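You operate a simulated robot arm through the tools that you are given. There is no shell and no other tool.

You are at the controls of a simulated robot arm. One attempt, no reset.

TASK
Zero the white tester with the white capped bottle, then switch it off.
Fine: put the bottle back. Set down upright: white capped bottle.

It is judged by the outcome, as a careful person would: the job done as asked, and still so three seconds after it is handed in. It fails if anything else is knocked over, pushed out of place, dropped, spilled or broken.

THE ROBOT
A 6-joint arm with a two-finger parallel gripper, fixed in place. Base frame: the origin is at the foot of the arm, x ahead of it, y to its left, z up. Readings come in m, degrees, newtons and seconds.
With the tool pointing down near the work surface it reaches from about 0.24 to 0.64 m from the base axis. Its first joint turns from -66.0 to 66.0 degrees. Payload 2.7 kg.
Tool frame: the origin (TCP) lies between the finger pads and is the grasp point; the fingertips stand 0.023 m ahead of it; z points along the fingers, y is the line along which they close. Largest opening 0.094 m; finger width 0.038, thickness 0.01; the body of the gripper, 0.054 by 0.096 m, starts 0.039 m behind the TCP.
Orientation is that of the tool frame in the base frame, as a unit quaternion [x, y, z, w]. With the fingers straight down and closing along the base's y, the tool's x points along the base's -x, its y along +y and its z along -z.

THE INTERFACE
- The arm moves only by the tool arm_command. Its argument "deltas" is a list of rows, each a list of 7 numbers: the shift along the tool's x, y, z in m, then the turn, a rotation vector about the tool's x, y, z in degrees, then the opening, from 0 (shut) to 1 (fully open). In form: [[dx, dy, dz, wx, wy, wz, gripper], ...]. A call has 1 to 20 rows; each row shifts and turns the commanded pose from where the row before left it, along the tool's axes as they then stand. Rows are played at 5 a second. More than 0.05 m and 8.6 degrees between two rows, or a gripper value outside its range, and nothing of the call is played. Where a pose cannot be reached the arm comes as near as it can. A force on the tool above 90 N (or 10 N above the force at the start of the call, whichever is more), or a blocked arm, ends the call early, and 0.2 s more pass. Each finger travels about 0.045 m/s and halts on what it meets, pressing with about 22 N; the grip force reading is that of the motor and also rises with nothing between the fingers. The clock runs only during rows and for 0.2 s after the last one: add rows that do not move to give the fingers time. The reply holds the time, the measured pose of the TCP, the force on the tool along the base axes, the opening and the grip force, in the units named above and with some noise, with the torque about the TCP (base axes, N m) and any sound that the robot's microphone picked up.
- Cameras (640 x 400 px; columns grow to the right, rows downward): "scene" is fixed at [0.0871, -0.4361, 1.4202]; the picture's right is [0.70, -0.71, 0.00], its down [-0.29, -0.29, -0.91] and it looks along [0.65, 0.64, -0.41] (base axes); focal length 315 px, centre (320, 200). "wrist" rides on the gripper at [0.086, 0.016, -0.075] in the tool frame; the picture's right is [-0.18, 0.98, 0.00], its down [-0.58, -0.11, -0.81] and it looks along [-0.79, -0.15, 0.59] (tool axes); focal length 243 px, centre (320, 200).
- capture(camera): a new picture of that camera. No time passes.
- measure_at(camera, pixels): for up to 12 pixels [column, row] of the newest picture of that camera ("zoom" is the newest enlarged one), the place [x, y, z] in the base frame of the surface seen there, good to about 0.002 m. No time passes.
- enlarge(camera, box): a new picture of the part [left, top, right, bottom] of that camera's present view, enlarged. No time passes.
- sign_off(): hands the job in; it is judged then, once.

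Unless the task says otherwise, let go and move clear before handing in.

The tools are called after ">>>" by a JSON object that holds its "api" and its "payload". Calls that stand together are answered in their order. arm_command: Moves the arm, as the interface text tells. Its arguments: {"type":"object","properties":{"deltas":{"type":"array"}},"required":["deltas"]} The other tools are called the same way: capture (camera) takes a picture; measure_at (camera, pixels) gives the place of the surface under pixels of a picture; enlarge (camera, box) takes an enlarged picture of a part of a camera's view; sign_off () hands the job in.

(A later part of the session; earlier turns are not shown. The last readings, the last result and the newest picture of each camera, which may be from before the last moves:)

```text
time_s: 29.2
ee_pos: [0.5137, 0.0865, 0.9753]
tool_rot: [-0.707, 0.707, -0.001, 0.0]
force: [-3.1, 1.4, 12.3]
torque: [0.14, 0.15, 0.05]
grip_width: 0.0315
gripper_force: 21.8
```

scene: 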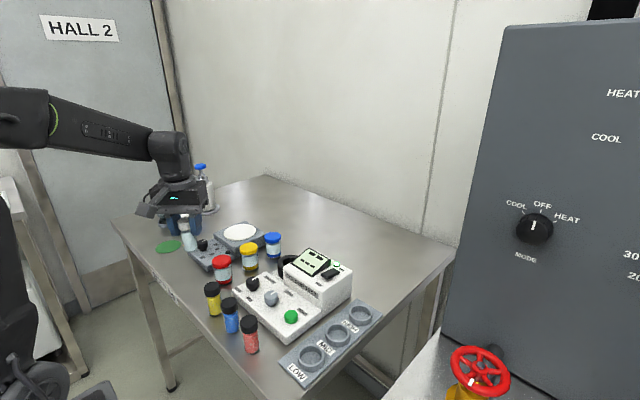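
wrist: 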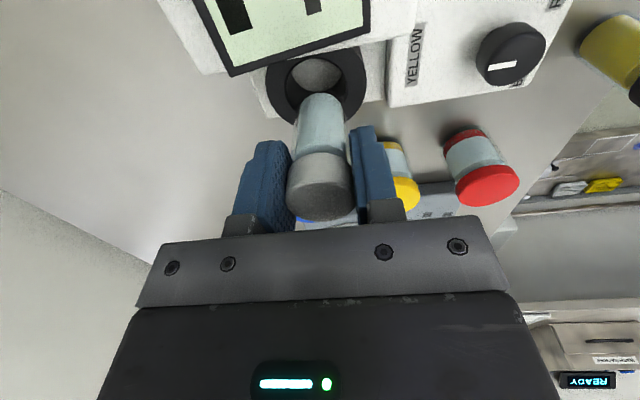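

The force rose to 12 N, so the bottle is on the well floor. I'll back off the pressure, open the fingers moderately and lift straight up.

>>> {"api": "arm_command", "payload": {"deltas": [[0, 0, -0.0018, 0, 0, 0, 0], [0, 0, 0, 0, 0, 0, 0], [0, 0, 0, 0, 0, 0, 0.35], [0, 0, 0, 0, 0, 0, 0.45], [0, 0, 0, 0, 0, 0, 0.55], [0, 0, 0, 0, 0, 0, 0.55]]}}

>>> {"api": "enlarge", "payload": {"camera": "scene", "box": [265, 235, 325, 275]}}

>>> {"api": "capture", "payload": {"camera": "wrist"}}

```text
time_s: 30.6
ee_pos: [0.513, 0.088, 0.9748]
tool_rot: [0.708, -0.707, -0.001, 0.0]
force: [-0.4, -0.6, 0.3]
torque: [-0.02, 0.04, -0.02]
grip_width: 0.0517
gripper_force: 0.1
```

```text
10.00 times, centred on (295, 255) of scene
```

zoom: 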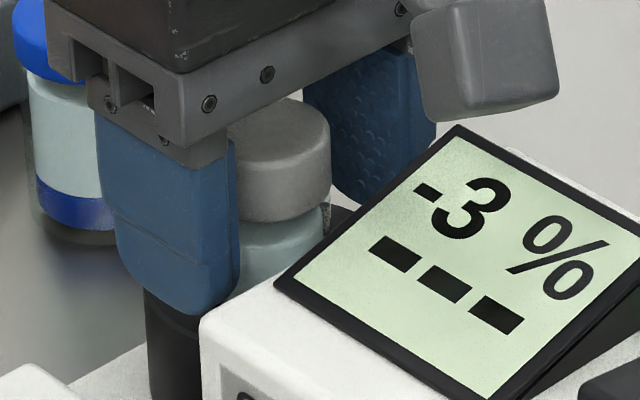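

```text
taken
```

wrist: 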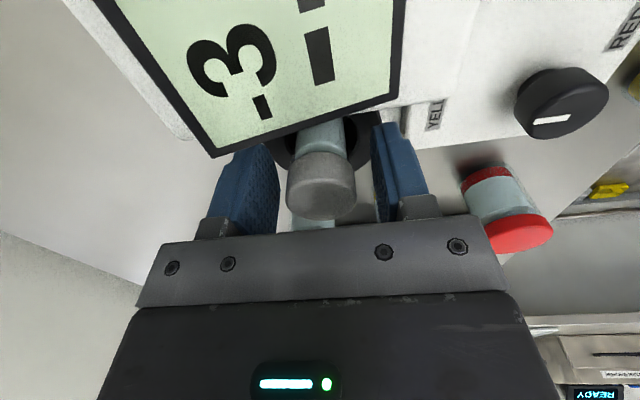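

The bottle stands free in the well and the display still reads -3 %. I'll lift up and move over the ZERO knob near (0.399, 0.018).

>>> {"api": "arm_command", "payload": {"deltas": [[0, 0, -0.015, 0, 0, 0, 0.55], [0, 0, -0.03, 0, 0, 0, 0.55], [0, 0, -0.04, 0, 0, 0, 0.55], [0, 0, -0.03, 0, 0, 0, 0.55], [0.014, 0.0225, 0, 0, 0, 0, 0.5], [0.014, 0.0225, 0, 0, 0, 0, 0.5], [0.014, 0.0225, 0, 0, 0, 0, 0.5], [0.014, 0.0225, 0, 0, 0, 0, 0.5], [0.014, 0.0225, 0, 0, 0, 0, 0.5], [0, 0, 0, 0, 0, 0, 0.5]]}}

>>> {"api": "capture", "payload": {"camera": "wrist"}}

>>> {"api": "enlarge", "payload": {"camera": "scene", "box": [230, 230, 350, 330]}}

```text
time_s: 32.8
ee_pos: [0.3973, 0.0156, 1.0912]
tool_rot: [-0.707, 0.707, 0.0, 0.001]
force: [-0.5, -0.6, -0.2]
torque: [0.0, 0.02, -0.04]
grip_width: 0.0468
gripper_force: 0.0
```

```text
taken
```

wrist: 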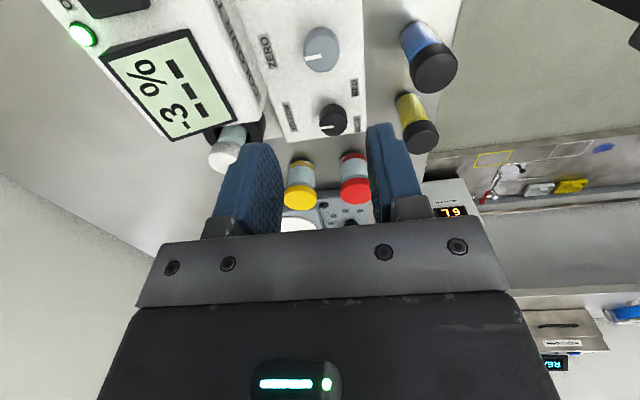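

```text
4.00 times, centred on (290, 280) of scene
```

zoom: 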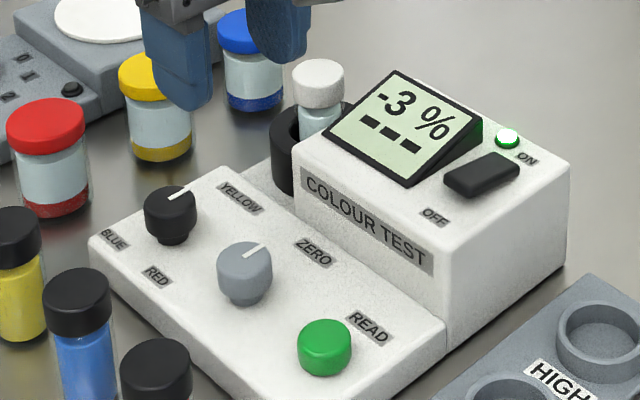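

The bottle stands upright in the well and the display is readable from the scene. I'll measure the ZERO knob at (320,50) of the wrist view.

>>> {"api": "enlarge", "payload": {"camera": "wrist", "box": [280, 10, 360, 90]}}

```text
5.00 times, centred on (320, 50) of wrist
```

zoom: 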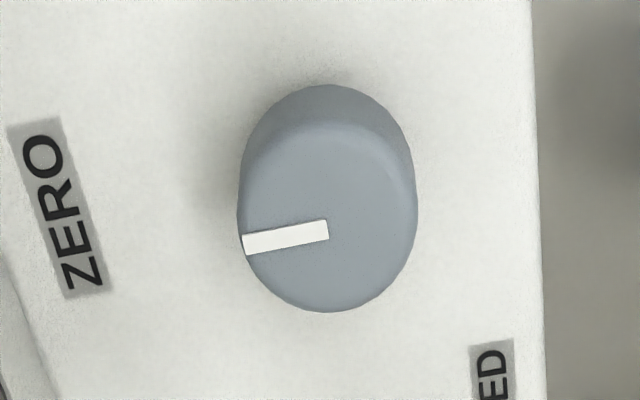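

>>> {"api": "measure_at", "payload": {"camera": "zoom", "pixels": [[250, 215], [405, 215], [328, 140], [328, 303], [270, 160], [385, 280], [270, 280], [385, 155], [328, 230], [328, 110], [328, 92], [328, 60]]}}

>>> {"api": "measure_at", "payload": {"camera": "wrist", "pixels": [[332, 118], [300, 70], [340, 80], [290, 25]]}}

```text
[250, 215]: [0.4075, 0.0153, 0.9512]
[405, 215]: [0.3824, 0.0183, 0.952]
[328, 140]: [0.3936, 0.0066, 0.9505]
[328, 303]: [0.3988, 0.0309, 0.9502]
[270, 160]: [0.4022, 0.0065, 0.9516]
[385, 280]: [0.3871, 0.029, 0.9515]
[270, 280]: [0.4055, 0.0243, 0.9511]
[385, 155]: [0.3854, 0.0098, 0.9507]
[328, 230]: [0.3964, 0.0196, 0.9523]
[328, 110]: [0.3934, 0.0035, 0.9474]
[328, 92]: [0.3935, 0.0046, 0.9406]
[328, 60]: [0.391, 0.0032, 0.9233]
```

```text
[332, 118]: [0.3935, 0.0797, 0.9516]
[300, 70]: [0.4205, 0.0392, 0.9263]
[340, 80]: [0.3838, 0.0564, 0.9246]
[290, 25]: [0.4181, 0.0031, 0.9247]
```

The knob's centre is about (0.395, 0.0175), its top is at 0.951 and the deck at 0.924. I'll take a few still readings to average out the pose noise before lining up.

>>> {"api": "arm_command", "payload": {"deltas": [[0, 0, 0, 0, 0, 0, 0.5]]}}

>>> {"api": "arm_command", "payload": {"deltas": [[0, 0, 0, 0, 0, 0, 0.5]]}}

>>> {"api": "arm_command", "payload": {"deltas": [[0, 0, 0, 0, 0, 0, 0.5]]}}

```text
time_s: 33.2
ee_pos: [0.3982, 0.0163, 1.0908]
tool_rot: [-0.707, 0.708, 0.0, 0.0]
force: [-0.2, -1.5, -0.1]
torque: [0.0, 0.01, 0.04]
grip_width: 0.0471
gripper_force: 0.1
```

```text
time_s: 33.6
ee_pos: [0.3986, 0.0158, 1.0908]
tool_rot: [-0.707, 0.707, 0.0, 0.001]
force: [0.5, 0.0, 0.2]
torque: [-0.03, -0.01, -0.01]
grip_width: 0.0467
gripper_force: 0.1
```

```text
time_s: 34.0
ee_pos: [0.3975, 0.0158, 1.0914]
tool_rot: [-0.707, 0.707, -0.001, 0.0]
force: [-0.2, 0.2, 0.1]
torque: [-0.01, 0.05, 0.01]
grip_width: 0.0472
gripper_force: 0.2
```

The averaged pose is (0.398, 0.016, 1.091), so I'll shift by about (-0.0025, +0.0015) and descend most of the way to the knob.

>>> {"api": "arm_command", "payload": {"deltas": [[-0.0017, 0.0025, 0.02, 0, 0, 0, 0.5], [0, 0, 0.03, 0, 0, 0, 0.5], [0, 0, 0.03, 0, 0, 0, 0.5], [0, 0, 0.02, 0, 0, 0, 0.5], [0, 0, 0.012, 0, 0, 0, 0.5], [0, 0, 0, 0, 0, 0, 0.5]]}}

>>> {"api": "capture", "payload": {"camera": "wrist"}}

>>> {"api": "enlarge", "payload": {"camera": "scene", "box": [230, 240, 350, 330]}}

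```text
time_s: 35.4
ee_pos: [0.3991, 0.0173, 0.9804]
tool_rot: [-0.707, 0.708, 0.0, 0.001]
force: [0.7, 0.2, 0.0]
torque: [0.01, -0.01, 0.04]
grip_width: 0.0473
gripper_force: 0.0
```

```text
taken
```

wrist: 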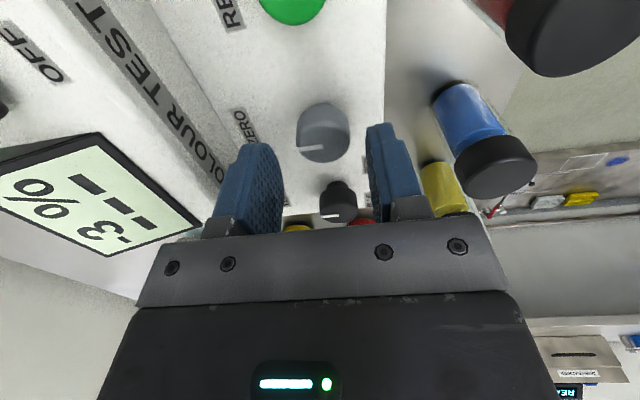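

```text
4.44 times, centred on (290, 285) of scene
```

zoom: 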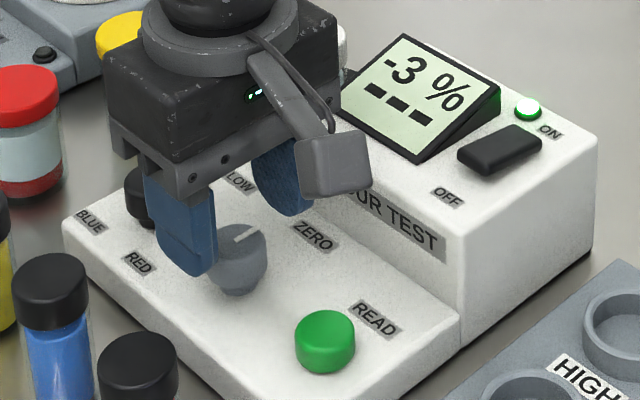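

The knob appears at (323,135), nearly centred between the fingers, and the display is visible. I'll nudge slightly and descend so the tips reach just above the deck.

>>> {"api": "arm_command", "payload": {"deltas": [[0, 0.0018, 0.008, 0, 0, 0, 0.5], [0, 0, 0.008, 0, 0, 0, 0.5], [0, 0, 0.007, 0, 0, 0, 0.5], [0, 0, 0, 0, 0, 0, 0.5]]}}

>>> {"api": "capture", "payload": {"camera": "wrist"}}

>>> {"api": "enlarge", "payload": {"camera": "scene", "box": [240, 250, 320, 310]}}

```text
time_s: 36.4
ee_pos: [0.3947, 0.0174, 0.9574]
tool_rot: [-0.707, 0.707, 0.0, 0.0]
force: [0.4, 0.2, -0.6]
torque: [-0.01, -0.01, -0.05]
grip_width: 0.0471
gripper_force: 0.1
```

```text
taken
```

wrist: 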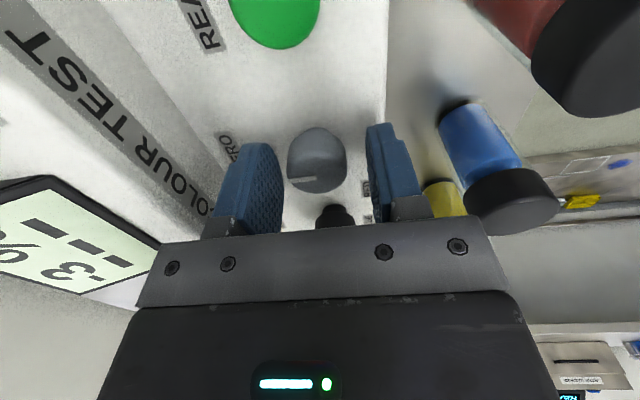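

```text
6.67 times, centred on (280, 280) of scene
```

zoom: 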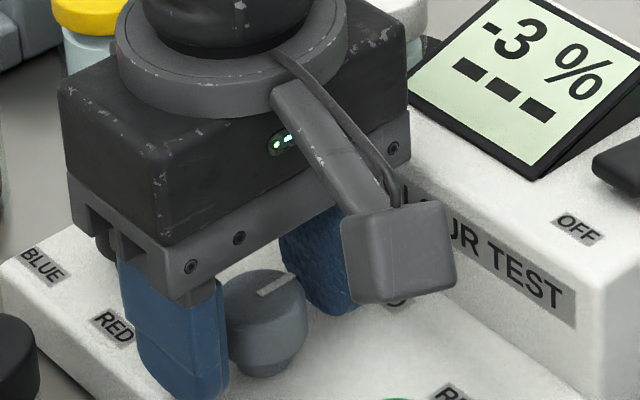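

The knob sits at (317,160), about 2 mm off the middle of the fingers. I'll nudge 1.5 mm back toward it and close.

>>> {"api": "arm_command", "payload": {"deltas": [[0, -0.0015, 0, 0, 0, 0, 0.5], [0, 0, 0, 0, 0, 0, 0.42], [0, 0, 0, 0, 0, 0, 0.36], [0, 0, 0, 0, 0, 0, 0.3], [0, 0, 0, 0, 0, 0, 0.2], [0, 0, 0, 0, 0, 0, 0.1], [0, 0, 0, 0, 0, 0, 0.1]]}}

>>> {"api": "capture", "payload": {"camera": "wrist"}}

>>> {"api": "enlarge", "payload": {"camera": "scene", "box": [240, 240, 340, 310]}}

```text
time_s: 38.0
ee_pos: [0.3973, 0.0199, 0.9571]
tool_rot: [-0.706, 0.708, 0.0, 0.0]
force: [-4.6, 0.1, 0.7]
torque: [-0.12, -0.16, 0.0]
grip_width: 0.0298
gripper_force: 44.9
```

```text
taken
```

wrist: 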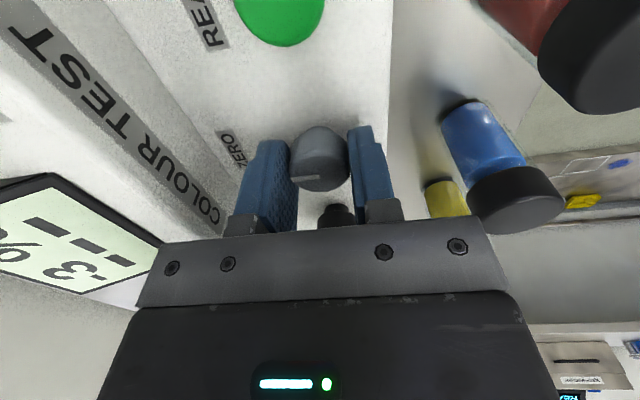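

```text
5.71 times, centred on (290, 275) of scene
```

zoom: 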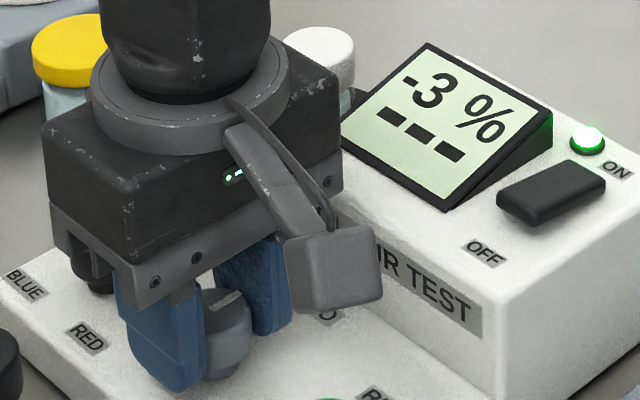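

The knob is gripped (0.0298 m) with only a small side force and the display still reads -3 %. I'll turn it 4° clockwise as seen from above and watch the display.

>>> {"api": "arm_command", "payload": {"deltas": [[0, 0, 0, 0, 0, 2, 0.1], [0, 0, 0, 0, 0, 2, 0.1], [0, 0, 0, 0, 0, 0, 0.1]]}}

>>> {"api": "enlarge", "payload": {"camera": "scene", "box": [240, 240, 340, 310]}}

```text
time_s: 38.8
ee_pos: [0.3979, 0.019, 0.9566]
tool_rot: [-0.682, 0.732, 0.0, 0.0]
force: [-13.8, 4.1, 15.8]
torque: [-0.24, 0.22, -0.01]
grip_width: 0.03
gripper_force: 44.8
```

```text
5.71 times, centred on (290, 275) of scene
```

zoom: 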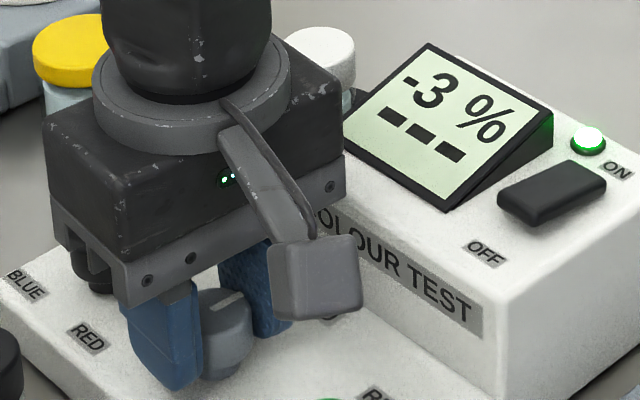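

The tool turned 4° but the display still reads -3 %, and side forces of about 14–16 N appeared. I'll check whether the knob's mark actually turned.

>>> {"api": "enlarge", "payload": {"camera": "wrist", "box": [260, 110, 380, 210]}}

>>> {"api": "enlarge", "payload": {"camera": "scene", "box": [255, 275, 315, 315]}}

```text
4.00 times, centred on (320, 160) of wrist
```

zoom: 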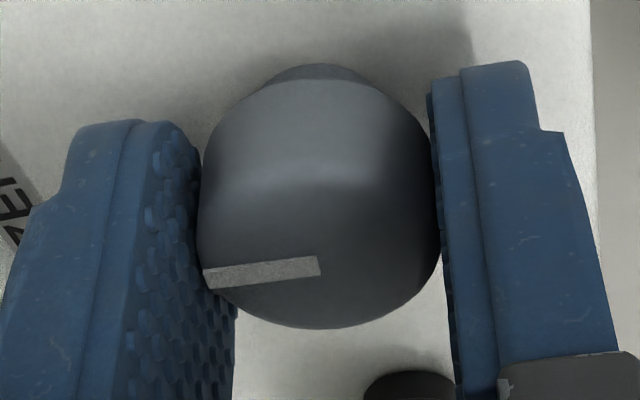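

```text
10.00 times, centred on (285, 295) of scene
```

zoom: 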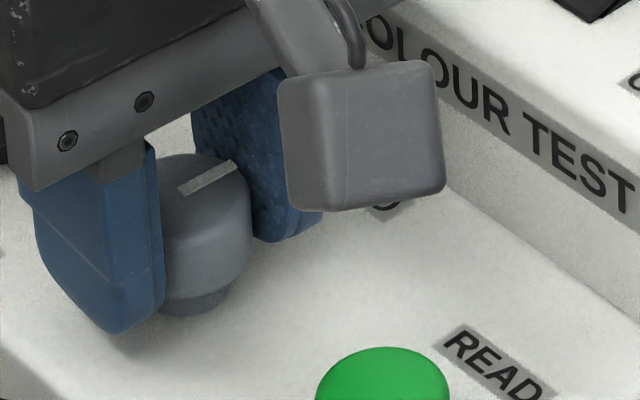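

The mark appears to have stayed fixed relative to the fingers, so the knob likely turned with them. I'll check the deck slope and continue a few more degrees.

>>> {"api": "measure_at", "payload": {"camera": "zoom", "pixels": [[400, 280], [300, 350], [540, 320], [250, 380], [480, 280], [580, 350], [60, 350], [500, 390]]}}

>>> {"api": "arm_command", "payload": {"deltas": [[0, 0, 0, 0, 0, 2, 0.1], [0, 0, 0, 0, 0, 2, 0.1], [0, 0, 0, 0, 0, 2, 0.1], [0, 0, 0, 0, 0, 0, 0.1]]}}

>>> {"api": "enlarge", "payload": {"camera": "scene", "box": [240, 240, 340, 310]}}

>>> {"api": "enlarge", "payload": {"camera": "wrist", "box": [260, 110, 380, 210]}}

```text
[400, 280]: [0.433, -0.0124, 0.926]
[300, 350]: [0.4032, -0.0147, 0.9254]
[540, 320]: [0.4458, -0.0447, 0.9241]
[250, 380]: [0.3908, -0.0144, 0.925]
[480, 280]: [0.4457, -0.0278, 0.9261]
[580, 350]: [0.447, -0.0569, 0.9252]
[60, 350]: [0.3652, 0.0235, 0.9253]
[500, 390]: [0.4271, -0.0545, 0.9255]
```

```text
time_s: 39.8
ee_pos: [0.3967, 0.0201, 0.9571]
tool_rot: [-0.642, 0.767, -0.001, 0.002]
force: [-13.4, 8.1, 30.4]
torque: [-0.4, 0.62, -0.01]
grip_width: 0.0299
gripper_force: 45.4
```

```text
5.71 times, centred on (290, 275) of scene
```

zoom: 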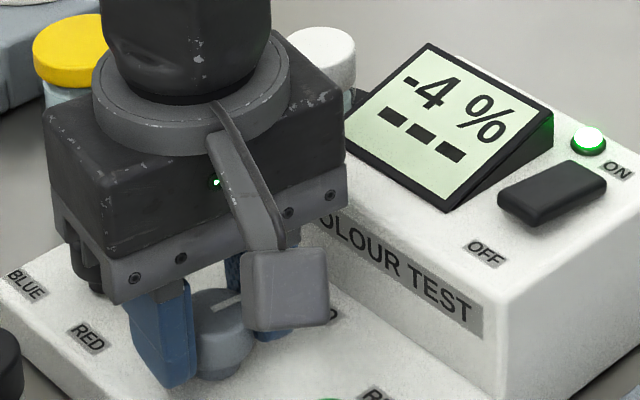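

```text
4.00 times, centred on (320, 160) of wrist
```

zoom: 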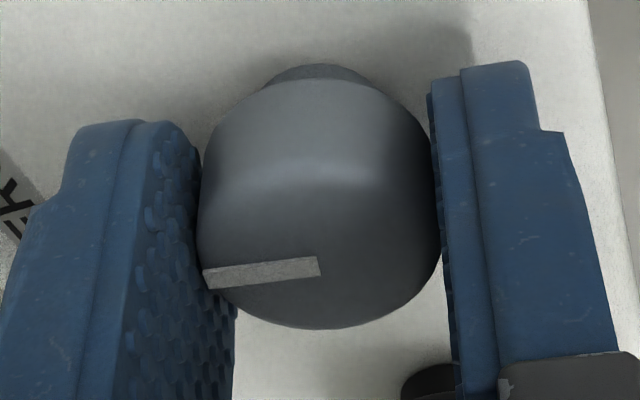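

Clockwise made it -4 %, so counter-clockwise raises the reading by roughly 1 % per 8–10°. I'll turn back the other way and watch both display and forces.

>>> {"api": "arm_command", "payload": {"deltas": [[0, 0, 0, 0, 0, -2, 0.1], [0, 0, 0, 0, 0, -2, 0.1], [0, 0, 0, 0, 0, -2, 0.1], [0, 0, 0, 0, 0, -2, 0.1], [0, 0, 0, 0, 0, -2, 0.1], [0, 0, 0, 0, 0, 0, 0.1]]}}

>>> {"api": "enlarge", "payload": {"camera": "scene", "box": [240, 240, 340, 310]}}

```text
time_s: 41.2
ee_pos: [0.3972, 0.0188, 0.9566]
tool_rot: [-0.707, 0.707, 0.0, 0.001]
force: [-9.5, 5.4, 31.2]
torque: [-0.16, 0.43, -0.03]
grip_width: 0.0294
gripper_force: 44.2
```

```text
5.71 times, centred on (290, 275) of scene
```

zoom: 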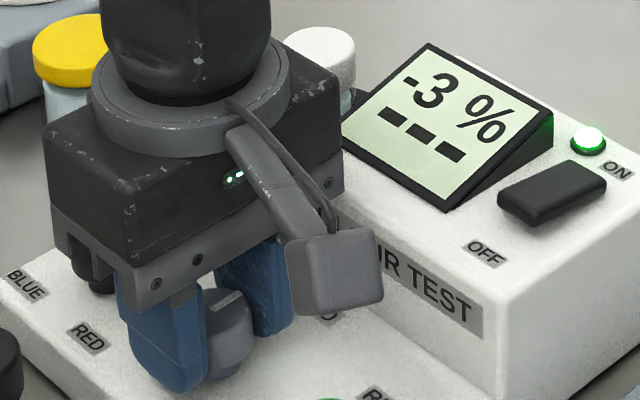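

Back at the start angle it reads -3 % again, and an upward force near 31 N persists but is well under the limit. To relieve it I'll raise the tool by 1 mm and continue counter-clockwise.

>>> {"api": "arm_command", "payload": {"deltas": [[0, 0, -0.001, 0, 0, 0, 0.1], [0, 0, 0, 0, 0, -3, 0.1], [0, 0, 0, 0, 0, -3, 0.1], [0, 0, 0, 0, 0, -3, 0.1], [0, 0, 0, 0, 0, -3, 0.1], [0, 0, 0, 0, 0, 0, 0.1]]}}

>>> {"api": "enlarge", "payload": {"camera": "scene", "box": [240, 240, 340, 310]}}

>>> {"api": "enlarge", "payload": {"camera": "wrist", "box": [260, 110, 380, 210]}}

```text
time_s: 42.6
ee_pos: [0.3961, 0.0186, 0.9563]
tool_rot: [0.778, -0.629, -0.001, 0.001]
force: [-7.3, -1.4, 3.6]
torque: [-0.41, -0.58, 0.03]
grip_width: 0.03
gripper_force: 45.0
```

```text
5.71 times, centred on (290, 275) of scene
```

zoom: 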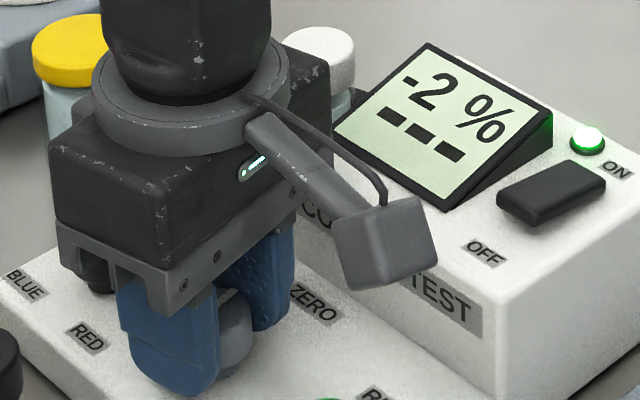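

```text
4.00 times, centred on (320, 160) of wrist
```

zoom: 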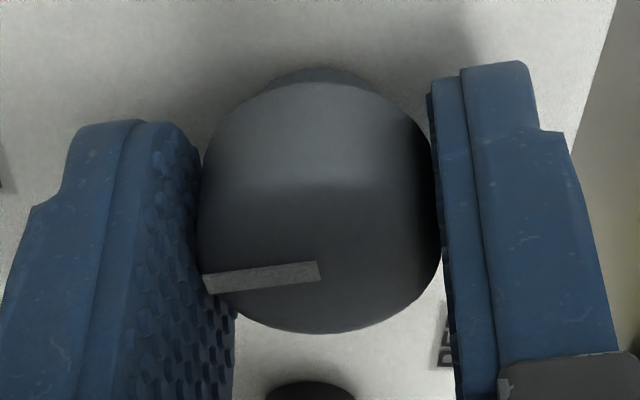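

It now reads -2 % at 12° counter-clockwise, and the forces dropped. I'll continue another 12°.

>>> {"api": "arm_command", "payload": {"deltas": [[0, 0, 0, 0, 0, -3, 0.1], [0, 0, 0, 0, 0, -3, 0.1], [0, 0, 0, 0, 0, -3, 0.1], [0, 0, 0, 0, 0, -3, 0.1], [0, 0, 0, 0, 0, 0, 0.1]]}}

>>> {"api": "enlarge", "payload": {"camera": "scene", "box": [240, 240, 340, 310]}}

```text
time_s: 43.8
ee_pos: [0.3963, 0.0193, 0.9556]
tool_rot: [0.839, -0.545, -0.001, 0.001]
force: [-19.6, 6.9, -1.6]
torque: [-0.23, -0.54, -0.02]
grip_width: 0.0299
gripper_force: 44.8
```

```text
5.71 times, centred on (290, 275) of scene
```

zoom: 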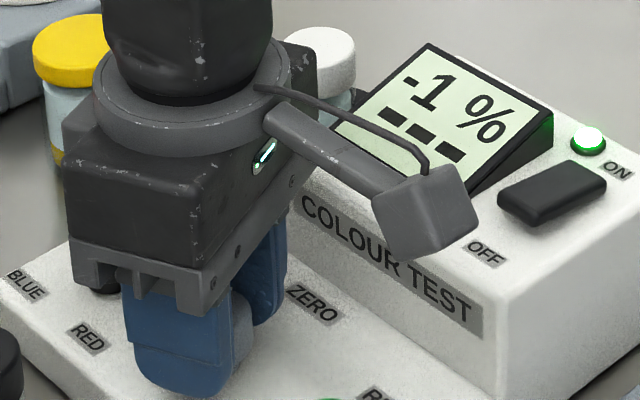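

It reads -1 % at 24° counter-clockwise. I'll turn on in smaller steps, another 8°.

>>> {"api": "arm_command", "payload": {"deltas": [[0, 0, 0, 0, 0, -2, 0.1], [0, 0, 0, 0, 0, -2, 0.1], [0, 0, 0, 0, 0, -2, 0.1], [0, 0, 0, 0, 0, -2, 0.1], [0, 0, 0, 0, 0, 0, 0.1]]}}

>>> {"api": "enlarge", "payload": {"camera": "scene", "box": [240, 240, 340, 310]}}

```text
time_s: 45.0
ee_pos: [0.3971, 0.0184, 0.9564]
tool_rot: [0.875, -0.485, -0.001, -0.001]
force: [-14.4, 16.1, -10.6]
torque: [0.45, 0.19, 0.03]
grip_width: 0.0297
gripper_force: 45.6
```

```text
5.71 times, centred on (290, 275) of scene
```

zoom: 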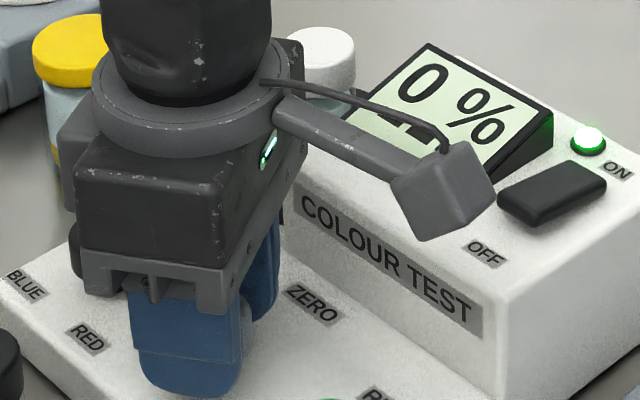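

The display reads "0 %" now at 32° counter-clockwise. To centre within the zero band I'll probe 4° further and see whether it holds.

>>> {"api": "arm_command", "payload": {"deltas": [[0, 0, 0, 0, 0, -2, 0.1], [0, 0, 0, 0, 0, -2, 0.1], [0, 0, 0, 0, 0, 0, 0.1]]}}

>>> {"api": "enlarge", "payload": {"camera": "scene", "box": [240, 240, 340, 310]}}

>>> {"api": "enlarge", "payload": {"camera": "wrist", "box": [260, 110, 380, 210]}}

```text
time_s: 45.8
ee_pos: [0.3967, 0.0184, 0.9566]
tool_rot: [0.891, -0.454, -0.001, 0.001]
force: [-14.4, 16.0, -14.6]
torque: [0.07, -0.52, -0.06]
grip_width: 0.0298
gripper_force: 45.1
```

```text
5.71 times, centred on (290, 275) of scene
```

zoom: 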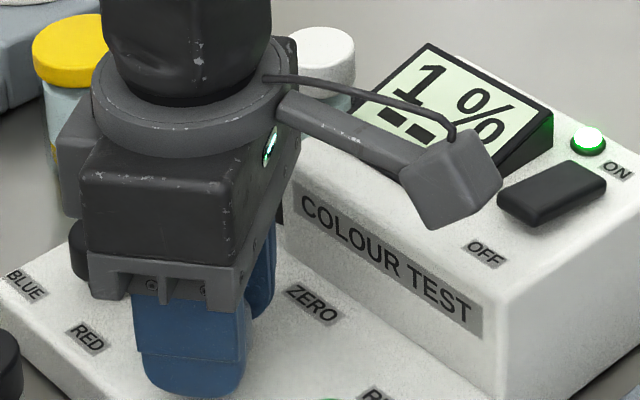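

```text
4.00 times, centred on (320, 160) of wrist
```

zoom: 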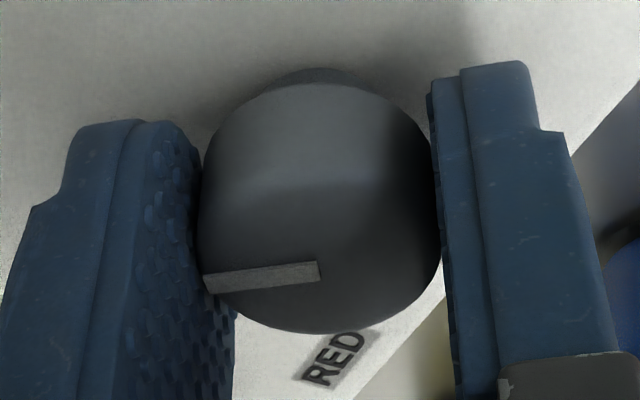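

At 36° it flips to "1 %", so the centre of the zero band is at about 30° counter-clockwise. I'll turn back 6°.

>>> {"api": "arm_command", "payload": {"deltas": [[0, 0, 0, 0, 0, 2, 0.1], [0, 0, 0, 0, 0, 2, 0.1], [0, 0, 0, 0, 0, 2, 0.1], [0, 0, 0, 0, 0, 0, 0.1], [0, 0, 0, 0, 0, 0, 0.1]]}}

>>> {"api": "enlarge", "payload": {"camera": "scene", "box": [240, 240, 340, 310]}}

```text
time_s: 47.0
ee_pos: [0.3964, 0.0185, 0.9567]
tool_rot: [0.866, -0.5, -0.002, 0.0]
force: [-5.0, 9.7, -30.2]
torque: [0.13, -0.35, -0.01]
grip_width: 0.0297
gripper_force: 44.4
```

```text
5.71 times, centred on (290, 275) of scene
```

zoom: 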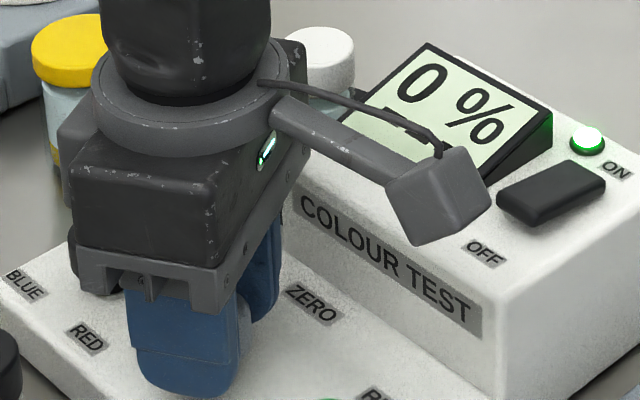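

It reads "0 %" at the middle of the band. I'll relieve the vertical pull by lowering 1 mm, open the fingers gently and check that the reading holds.

>>> {"api": "arm_command", "payload": {"deltas": [[0, 0, 0.001, 0, 0, 0, 0.1], [0, 0, 0, 0, 0, 0, 0.1], [0, 0, 0, 0, 0, 0, 0.33], [0, 0, 0, 0, 0, 0, 0.38], [0, 0, 0, 0, 0, 0, 0.45], [0, 0, 0, 0, 0, 0, 0.5], [0, 0, 0, 0, 0, 0, 0.5]]}}

>>> {"api": "enlarge", "payload": {"camera": "scene", "box": [240, 240, 340, 310]}}

>>> {"api": "capture", "payload": {"camera": "wrist"}}

```text
time_s: 48.6
ee_pos: [0.3977, 0.0183, 0.9577]
tool_rot: [0.866, -0.499, 0.0, 0.0]
force: [0.9, 0.1, 0.6]
torque: [-0.04, 0.01, 0.02]
grip_width: 0.0468
gripper_force: 0.0
```

```text
5.71 times, centred on (290, 275) of scene
```

zoom: 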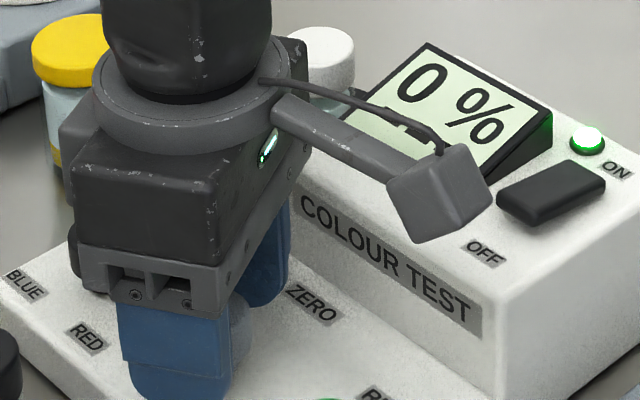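

```text
taken
```

wrist: 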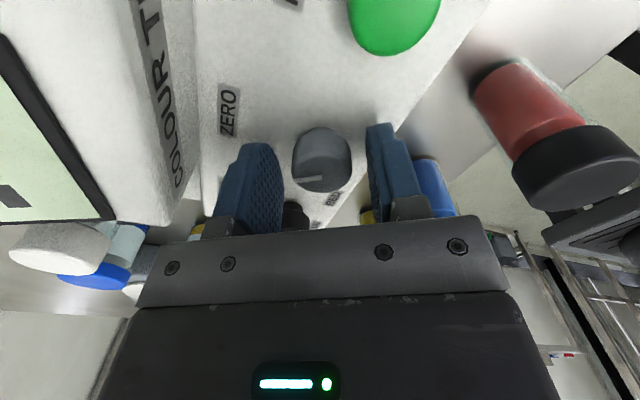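

The reading stays at "0 %" after release. I'll lift straight up clear of the knob, turn the tool back 30° and check the whole scene.

>>> {"api": "arm_command", "payload": {"deltas": [[0, 0, -0.015, 0, 0, 0, 0.5], [0, 0, -0.03, 0, 0, 0, 0.5], [0, 0, -0.04, 0, 0, 0, 0.5], [0, 0, -0.04, 0, 0, 0, 0.5], [0, 0, 0, 0, 0, 7.5, 0.3], [0, 0, 0, 0, 0, 7.5, 0.1], [0, 0, 0, 0, 0, 7.5, 0], [0, 0, 0, 0, 0, 7.5, 0], [0, 0, 0, 0, 0, 0, 0]]}}

>>> {"api": "enlarge", "payload": {"camera": "scene", "box": [230, 230, 350, 330]}}

>>> {"api": "enlarge", "payload": {"camera": "scene", "box": [280, 235, 350, 285]}}

```text
time_s: 50.6
ee_pos: [0.3981, 0.0166, 1.0808]
tool_rot: [-0.706, 0.708, 0.0, -0.001]
force: [0.0, 0.9, -0.9]
torque: [0.02, -0.02, 0.03]
grip_width: 0.0
gripper_force: 21.7
```

```text
4.00 times, centred on (290, 280) of scene
```

zoom: 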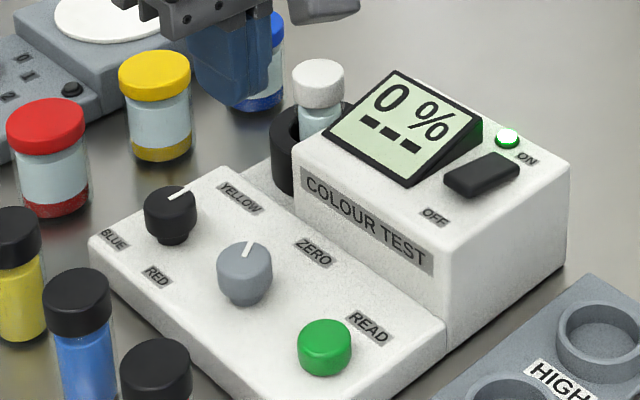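

```text
8.00 times, centred on (315, 260) of scene
```

zoom: 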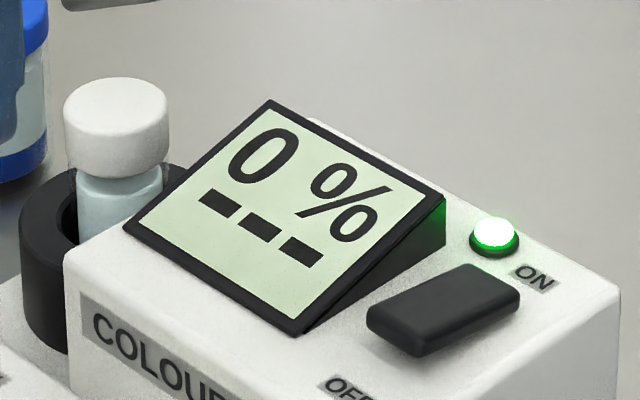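

The display clearly reads "0 %" with the bottle seated. Next I'll move the closed fingers over the rocker's OFF end, now raised, near (0.493, -0.058).

>>> {"api": "arm_command", "payload": {"deltas": [[0.0151, -0.019, 0, 0, 0, 0, 0], [0.0151, -0.019, 0, 0, 0, 0, 0], [0.0151, -0.019, 0, 0, 0, 0, 0], [0.0151, -0.019, 0, 0, 0, 0, 0], [0.0151, -0.019, 0, 0, 0, 0, 0], [0, 0, 0, 0, 0, 0, 0]]}}

>>> {"api": "capture", "payload": {"camera": "wrist"}}

>>> {"api": "arm_command", "payload": {"deltas": [[0, 0, 0, 0, 0, 0, 0]]}}

```text
time_s: 52.0
ee_pos: [0.4913, -0.054, 1.0803]
tool_rot: [-0.707, 0.707, 0.0, 0.0]
force: [0.8, -0.2, 0.4]
torque: [0.01, 0.01, -0.03]
grip_width: 0.0002
gripper_force: 22.2
```

```text
taken
```

wrist: 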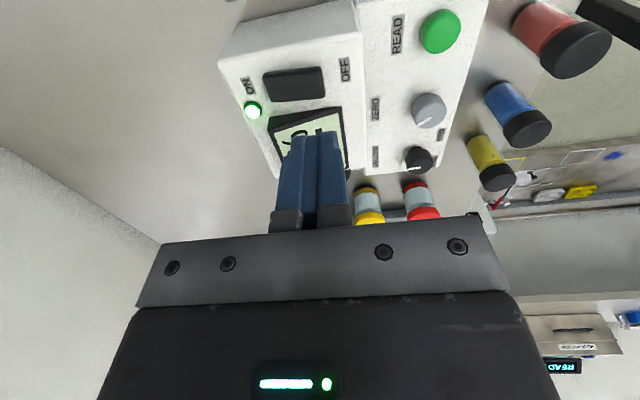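

```text
time_s: 52.4
ee_pos: [0.492, -0.0546, 1.0803]
tool_rot: [0.708, -0.707, 0.0, 0.0]
force: [-0.9, 0.1, -0.7]
torque: [0.0, 0.03, 0.02]
grip_width: 0.0
gripper_force: 21.9
```

The fingers are at about (0.492, -0.054). I'll shift 4 mm toward -y, check the rocker's OFF end height, and descend to just above it.

>>> {"api": "measure_at", "payload": {"camera": "wrist", "pixels": [[317, 82], [293, 84], [272, 87], [318, 73], [318, 93]]}}

>>> {"api": "arm_command", "payload": {"deltas": [[0.004, 0, 0.02, 0, 0, 0, 0], [0, 0, 0.02, 0, 0, 0, 0], [0, 0, 0.02, 0, 0, 0, 0], [0, 0, 0.004, 0, 0, 0, 0], [0, 0, 0, 0, 0, 0, 0]]}}

>>> {"api": "enlarge", "payload": {"camera": "scene", "box": [280, 235, 360, 290]}}

```text
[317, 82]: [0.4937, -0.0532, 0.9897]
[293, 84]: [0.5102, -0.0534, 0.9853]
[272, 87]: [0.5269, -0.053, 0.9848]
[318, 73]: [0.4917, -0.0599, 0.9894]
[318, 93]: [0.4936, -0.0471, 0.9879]
```

```text
time_s: 53.6
ee_pos: [0.493, -0.0594, 1.0163]
tool_rot: [0.708, -0.707, 0.0, 0.0]
force: [-0.4, 0.2, -0.2]
torque: [0.02, 0.0, 0.0]
grip_width: 0.0001
gripper_force: 21.9
```

```text
7.27 times, centred on (320, 262) of scene
```

zoom: 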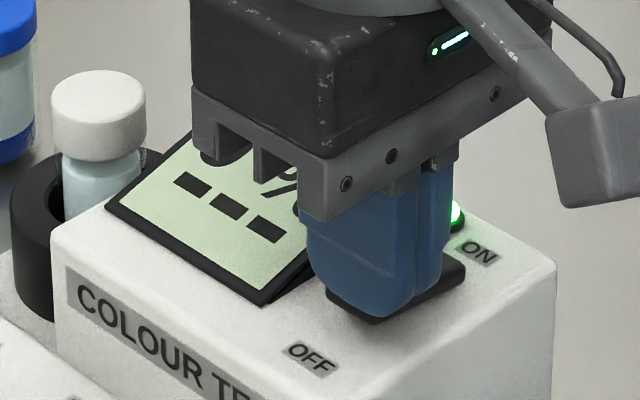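

The fingertips are over the OFF end at z≈0.993, just above the raised rocker. I'll press down in 1 mm steps.

>>> {"api": "arm_command", "payload": {"deltas": [[0, 0, 0.002, 0, 0, 0, 0], [0, 0, 0.001, 0, 0, 0, 0], [0, 0, 0.001, 0, 0, 0, 0], [0, 0, 0.001, 0, 0, 0, 0], [0, 0, 0.001, 0, 0, 0, 0], [0, 0, 0.001, 0, 0, 0, 0], [0, 0, 0, 0, 0, 0, 0]]}}

>>> {"api": "enlarge", "payload": {"camera": "scene", "box": [280, 235, 360, 290]}}

```text
time_s: 55.2
ee_pos: [0.4938, -0.0592, 1.0107]
tool_rot: [0.707, -0.707, -0.001, 0.0]
force: [0.4, -0.6, 0.8]
torque: [0.02, 0.03, 0.0]
grip_width: 0.0
gripper_force: 23.0
```

```text
7.27 times, centred on (320, 262) of scene
```

zoom: 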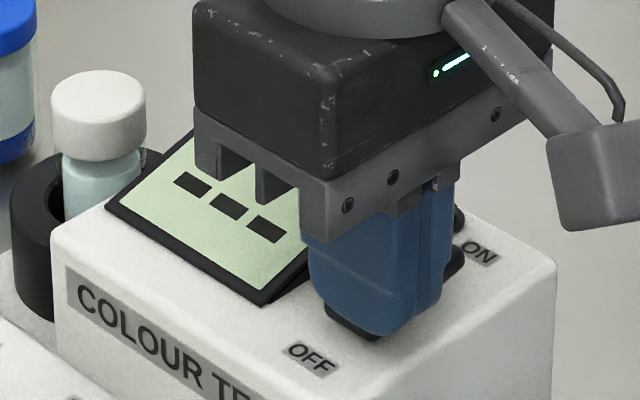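

The rocker appears to have tipped and the lamp at (458,215) has gone dark. I'll lift off and confirm.

>>> {"api": "arm_command", "payload": {"deltas": [[0, 0, -0.015, 0, 0, 0, 0], [0, 0, -0.03, 0, 0, 0, 0], [0, 0, -0.04, 0, 0, 0, 0], [0, 0, -0.015, 0, 0, 0, 0], [0, 0, 0, 0, 0, 0, 0]]}}

>>> {"api": "enlarge", "payload": {"camera": "scene", "box": [280, 235, 360, 290]}}

```text
time_s: 56.4
ee_pos: [0.4923, -0.0596, 1.109]
tool_rot: [-0.707, 0.707, 0.0, 0.0]
force: [0.7, 0.3, 0.3]
torque: [0.0, -0.01, 0.0]
grip_width: 0.0001
gripper_force: 22.4
```

```text
7.27 times, centred on (320, 262) of scene
```

zoom: 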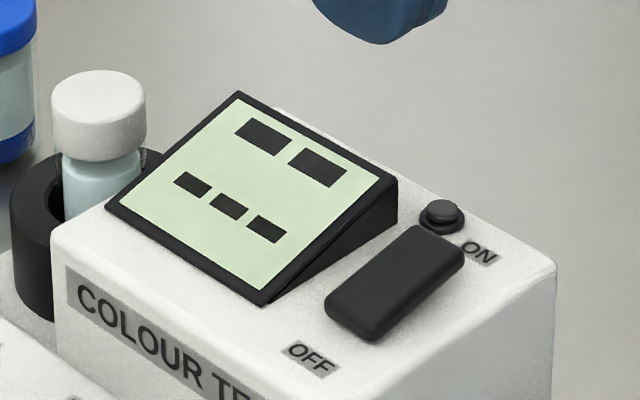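

The lamp is dark, the display is back to dashes and the rocker's OFF end is down. Now I'll move over the bottle in the well with the fingers opened to fetch it.

>>> {"api": "arm_command", "payload": {"deltas": [[-0.0295, -0.0039, 0, 0, 0, 0, 0.2], [-0.0295, -0.0039, 0, 0, 0, 0, 0.4], [-0.0295, -0.0039, 0, 0, 0, 0, 0.55], [-0.0295, -0.0039, 0, 0, 0, 0, 0.55], [-0.0295, -0.0039, 0, 0, 0, 0, 0.55], [0, 0, 0, 0, 0, 0, 0.55]]}}

>>> {"api": "capture", "payload": {"camera": "wrist"}}

>>> {"api": "enlarge", "payload": {"camera": "wrist", "box": [270, 10, 370, 100]}}

>>> {"api": "arm_command", "payload": {"deltas": [[0, 0, 0, 0, 0, 0, 0.55]]}}

```text
time_s: 57.8
ee_pos: [0.5098, 0.0902, 1.11]
tool_rot: [0.707, -0.707, 0.0, 0.0]
force: [-0.7, -0.2, -0.1]
torque: [0.04, -0.03, 0.04]
grip_width: 0.0516
gripper_force: 0.1
```

```text
taken
```

wrist: 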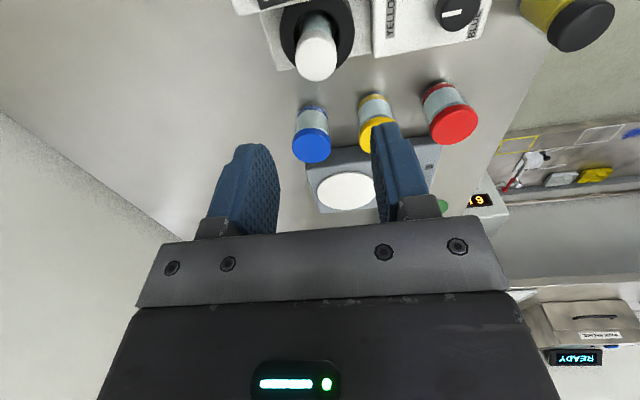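

```text
4.44 times, centred on (320, 55) of wrist
```

zoom: 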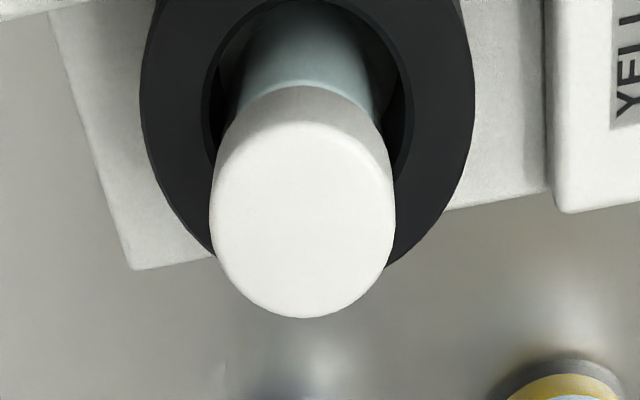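

```text
time_s: 58.2
ee_pos: [0.5094, 0.088, 1.1102]
tool_rot: [0.707, -0.707, 0.0, 0.0]
force: [-0.7, -0.7, -0.5]
torque: [0.03, 0.04, 0.01]
grip_width: 0.0513
gripper_force: 0.1
```

>>> {"api": "measure_at", "payload": {"camera": "zoom", "pixels": [[217, 215], [388, 215], [305, 132], [305, 308], [240, 155], [365, 285], [245, 285], [370, 155], [303, 220]]}}

>>> {"api": "arm_command", "payload": {"deltas": [[0, 0, 0, 0, 0, 0, 0.55]]}}

```text
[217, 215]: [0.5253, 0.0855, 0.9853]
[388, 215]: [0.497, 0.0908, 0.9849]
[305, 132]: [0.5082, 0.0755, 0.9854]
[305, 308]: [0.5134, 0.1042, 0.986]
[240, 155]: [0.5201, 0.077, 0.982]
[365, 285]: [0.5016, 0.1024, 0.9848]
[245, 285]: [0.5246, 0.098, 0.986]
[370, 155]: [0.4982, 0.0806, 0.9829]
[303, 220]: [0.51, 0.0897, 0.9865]
```

```text
time_s: 58.6
ee_pos: [0.5093, 0.0892, 1.1105]
tool_rot: [0.707, -0.707, 0.001, -0.001]
force: [0.0, 0.4, -0.3]
torque: [0.01, 0.03, 0.03]
grip_width: 0.0518
gripper_force: 0.0
```

The cap's centre is (0.511, 0.089) with its top at 0.9855, 1.5 mm from the tool axis. I'll shift and descend to just above the cap, then check.

>>> {"api": "arm_command", "payload": {"deltas": [[0, -0.0015, 0.03, 0, 0, 0, 0.55], [0, 0, 0.03, 0, 0, 0, 0.55], [0, 0, 0.03, 0, 0, 0, 0.55], [0, 0, 0, 0, 0, 0, 0.55]]}}

>>> {"api": "capture", "payload": {"camera": "wrist"}}

```text
time_s: 59.6
ee_pos: [0.512, 0.0865, 1.0187]
tool_rot: [-0.707, 0.707, 0.0, 0.0]
force: [-0.9, 0.1, -0.2]
torque: [-0.02, 0.01, -0.03]
grip_width: 0.0515
gripper_force: 0.0
```

```text
taken
```

wrist: 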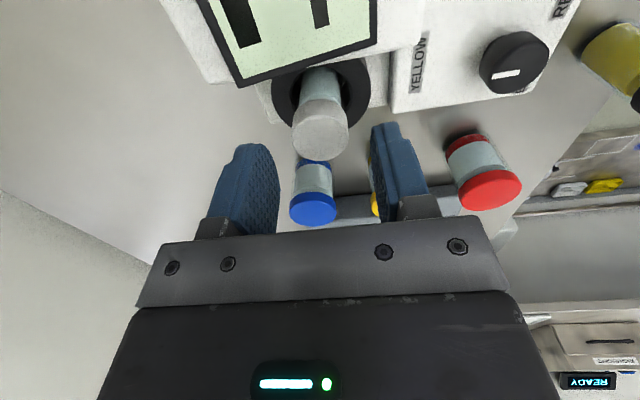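

The cap is centred at (320,137) between the fingers. I'll descend to grip height and close.

>>> {"api": "arm_command", "payload": {"deltas": [[0, 0, 0.015, 0, 0, 0, 0.55], [0, 0, 0.015, 0, 0, 0, 0.55], [0, 0, 0.013, 0, 0, 0, 0.55], [0, 0, 0, 0, 0, 0, 0.55], [0, 0, 0, 0, 0, 0, 0.4], [0, 0, 0, 0, 0, 0, 0.3], [0, 0, 0, 0, 0, 0, 0.1], [0, 0, 0, 0, 0, 0, 0], [0, 0, 0, 0, 0, 0, 0], [0, 0, 0, 0, 0, 0, 0]]}}

>>> {"api": "enlarge", "payload": {"camera": "scene", "box": [255, 220, 335, 280]}}

>>> {"api": "capture", "payload": {"camera": "wrist"}}

```text
time_s: 61.8
ee_pos: [0.5125, 0.0845, 0.9767]
tool_rot: [-0.707, 0.708, -0.001, 0.0]
force: [0.0, 0.4, -0.9]
torque: [-0.01, -0.03, -0.01]
grip_width: 0.0312
gripper_force: 22.3
```

```text
6.67 times, centred on (295, 250) of scene
```

zoom: 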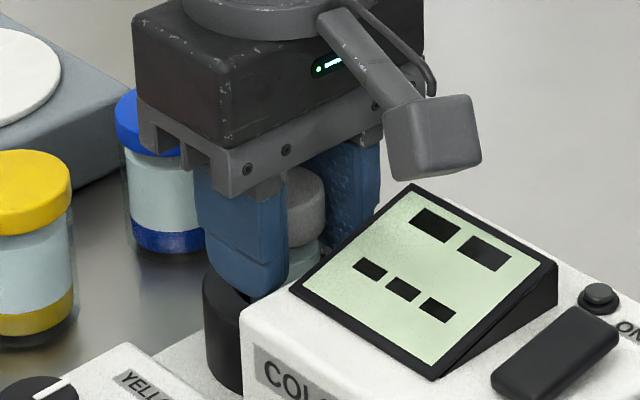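

```text
taken
```

wrist: 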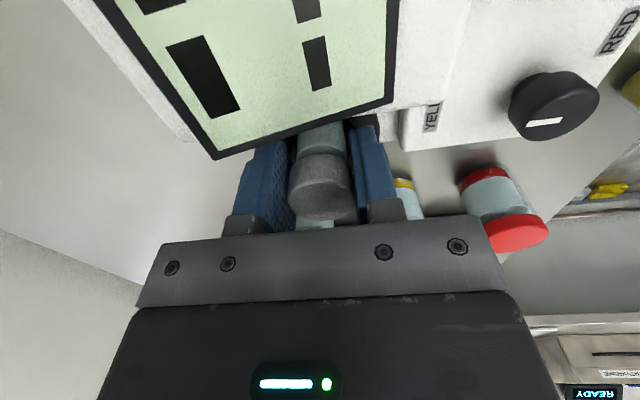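

The grip reads 0.0312 m on the cap. I'll take still readings for an accurate pose, then lift the bottle straight out.

>>> {"api": "arm_command", "payload": {"deltas": [[0, 0, 0, 0, 0, 0, 0]]}}

>>> {"api": "arm_command", "payload": {"deltas": [[0, 0, 0, 0, 0, 0, 0]]}}

>>> {"api": "arm_command", "payload": {"deltas": [[0, 0, -0.01, 0, 0, 0, 0], [0, 0, -0.015, 0, 0, 0, 0], [0, 0, -0.02, 0, 0, 0, 0], [0, 0, -0.03, 0, 0, 0, 0], [0, 0, -0.03, 0, 0, 0, 0], [0, 0, -0.025, 0, 0, 0, 0], [0, 0, 0, 0, 0, 0, 0]]}}

>>> {"api": "capture", "payload": {"camera": "scene"}}

```text
time_s: 62.2
ee_pos: [0.512, 0.0846, 0.9778]
tool_rot: [0.707, -0.707, 0.0, 0.0]
force: [0.5, -1.1, -0.4]
torque: [-0.02, -0.01, 0.01]
grip_width: 0.0313
gripper_force: 21.8
```

```text
time_s: 62.6
ee_pos: [0.512, 0.0847, 0.9766]
tool_rot: [0.707, -0.707, 0.001, 0.0]
force: [-0.2, -0.7, -0.2]
torque: [0.03, 0.01, -0.01]
grip_width: 0.0311
gripper_force: 22.6
```

```text
time_s: 64.2
ee_pos: [0.512, 0.086, 1.1076]
tool_rot: [-0.707, 0.708, 0.0, 0.0]
force: [-0.2, 1.0, -1.1]
torque: [0.01, 0.0, -0.03]
grip_width: 0.0311
gripper_force: 22.2
```

```text
taken
```

scene: 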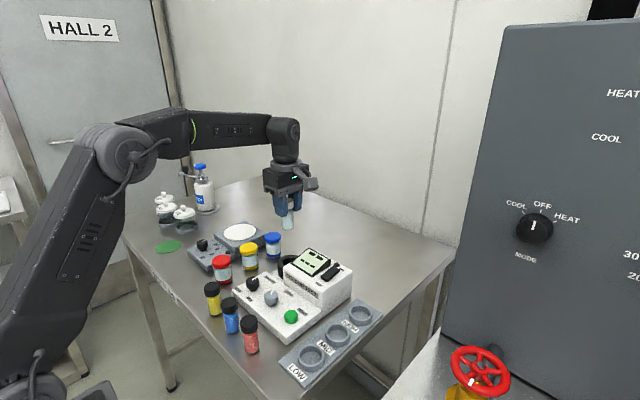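

The bottle is out of the well and held upright. I'll carry it back above its original spot near (0.307, 0.1855) and turn the tool to the same diagonal.

>>> {"api": "arm_command", "payload": {"deltas": [[-0.0107, 0.0225, 0, 0, 0, 0, 0], [-0.0107, 0.0225, 0, 0, 0, 0, 0], [-0.0107, 0.0225, 0, 0, 0, 0, 0], [-0.0107, 0.0225, 0, 0, 0, 0, 0], [-0.0107, 0.0225, 0, 0, 0, 0, 0], [-0.0107, 0.0225, 0, 0, 0, 0, 0], [-0.0107, 0.0225, 0, 0, 0, 0, 0], [-0.0107, 0.0225, 0, 0, 0, 0, 0], [-0.0107, 0.0225, 0, 0, 0, 0, 0], [0, 0, 0, 0, 0, 7.5, 0], [0, 0, 0, 0, 0, 7.5, 0], [0, 0, 0, 0, 0, 7.5, 0], [0, 0, 0, 0, 0, 7.5, 0], [0, 0, 0, 0, 0, 7.5, 0], [0, 0, 0, 0, 0, 7.5, 0], [0, 0, 0, 0, 0, 0, 0], [0, 0, 0, 0, 0, 0, 0]]}}

>>> {"api": "capture", "payload": {"camera": "wrist"}}

>>> {"api": "enlarge", "payload": {"camera": "scene", "box": [150, 190, 270, 310]}}

>>> {"api": "enlarge", "payload": {"camera": "wrist", "box": [260, 80, 390, 230]}}

```text
time_s: 67.8
ee_pos: [0.3111, 0.1824, 1.1067]
tool_rot: [-0.382, 0.924, 0.0, 0.0]
force: [0.2, 0.1, -0.8]
torque: [-0.02, -0.01, 0.03]
grip_width: 0.0311
gripper_force: 21.2
```

```text
taken
```

wrist: 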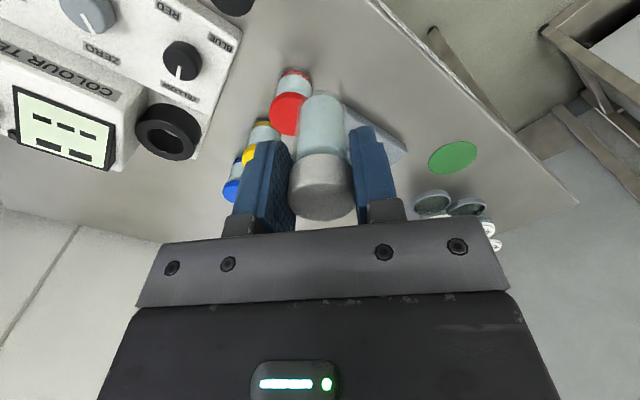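

```text
3.33 times, centred on (210, 250) of scene
```

zoom: 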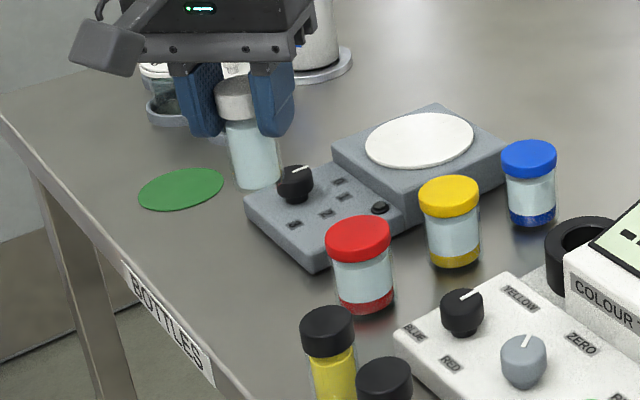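

```text
2.67 times, centred on (325, 155) of wrist
```

zoom: 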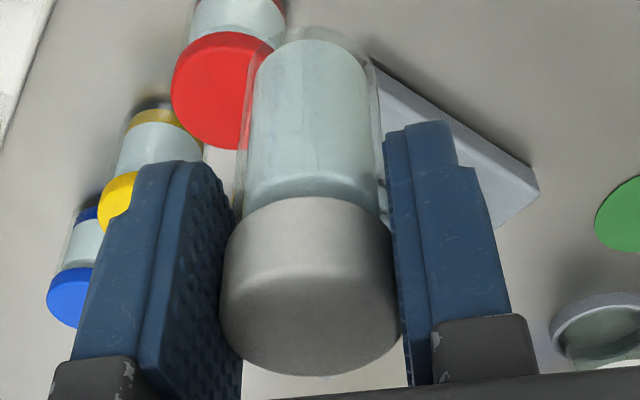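

>>> {"api": "measure_at", "payload": {"camera": "zoom", "pixels": [[228, 315], [390, 315], [310, 275], [310, 365], [250, 345], [370, 345], [310, 320]]}}

>>> {"api": "arm_command", "payload": {"deltas": [[0, 0, 0, 0, 0, 0, 0]]}}

>>> {"api": "arm_command", "payload": {"deltas": [[0, 0, 0, 0, 0, 0, 0]]}}

```text
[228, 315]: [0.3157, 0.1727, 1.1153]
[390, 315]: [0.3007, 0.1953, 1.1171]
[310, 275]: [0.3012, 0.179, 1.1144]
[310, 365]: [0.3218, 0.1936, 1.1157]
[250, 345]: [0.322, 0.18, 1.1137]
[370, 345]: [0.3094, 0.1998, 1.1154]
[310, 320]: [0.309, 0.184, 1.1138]
```

```text
time_s: 68.2
ee_pos: [0.3116, 0.1828, 1.1076]
tool_rot: [-0.383, 0.924, 0.0, 0.0]
force: [0.2, 0.0, -1.5]
torque: [-0.03, 0.0, -0.04]
grip_width: 0.0312
gripper_force: 22.4
```

```text
time_s: 68.6
ee_pos: [0.3104, 0.1833, 1.106]
tool_rot: [-0.382, 0.924, 0.0, 0.0]
force: [0.4, 0.4, -0.1]
torque: [0.0, 0.0, -0.03]
grip_width: 0.0314
gripper_force: 21.8
```

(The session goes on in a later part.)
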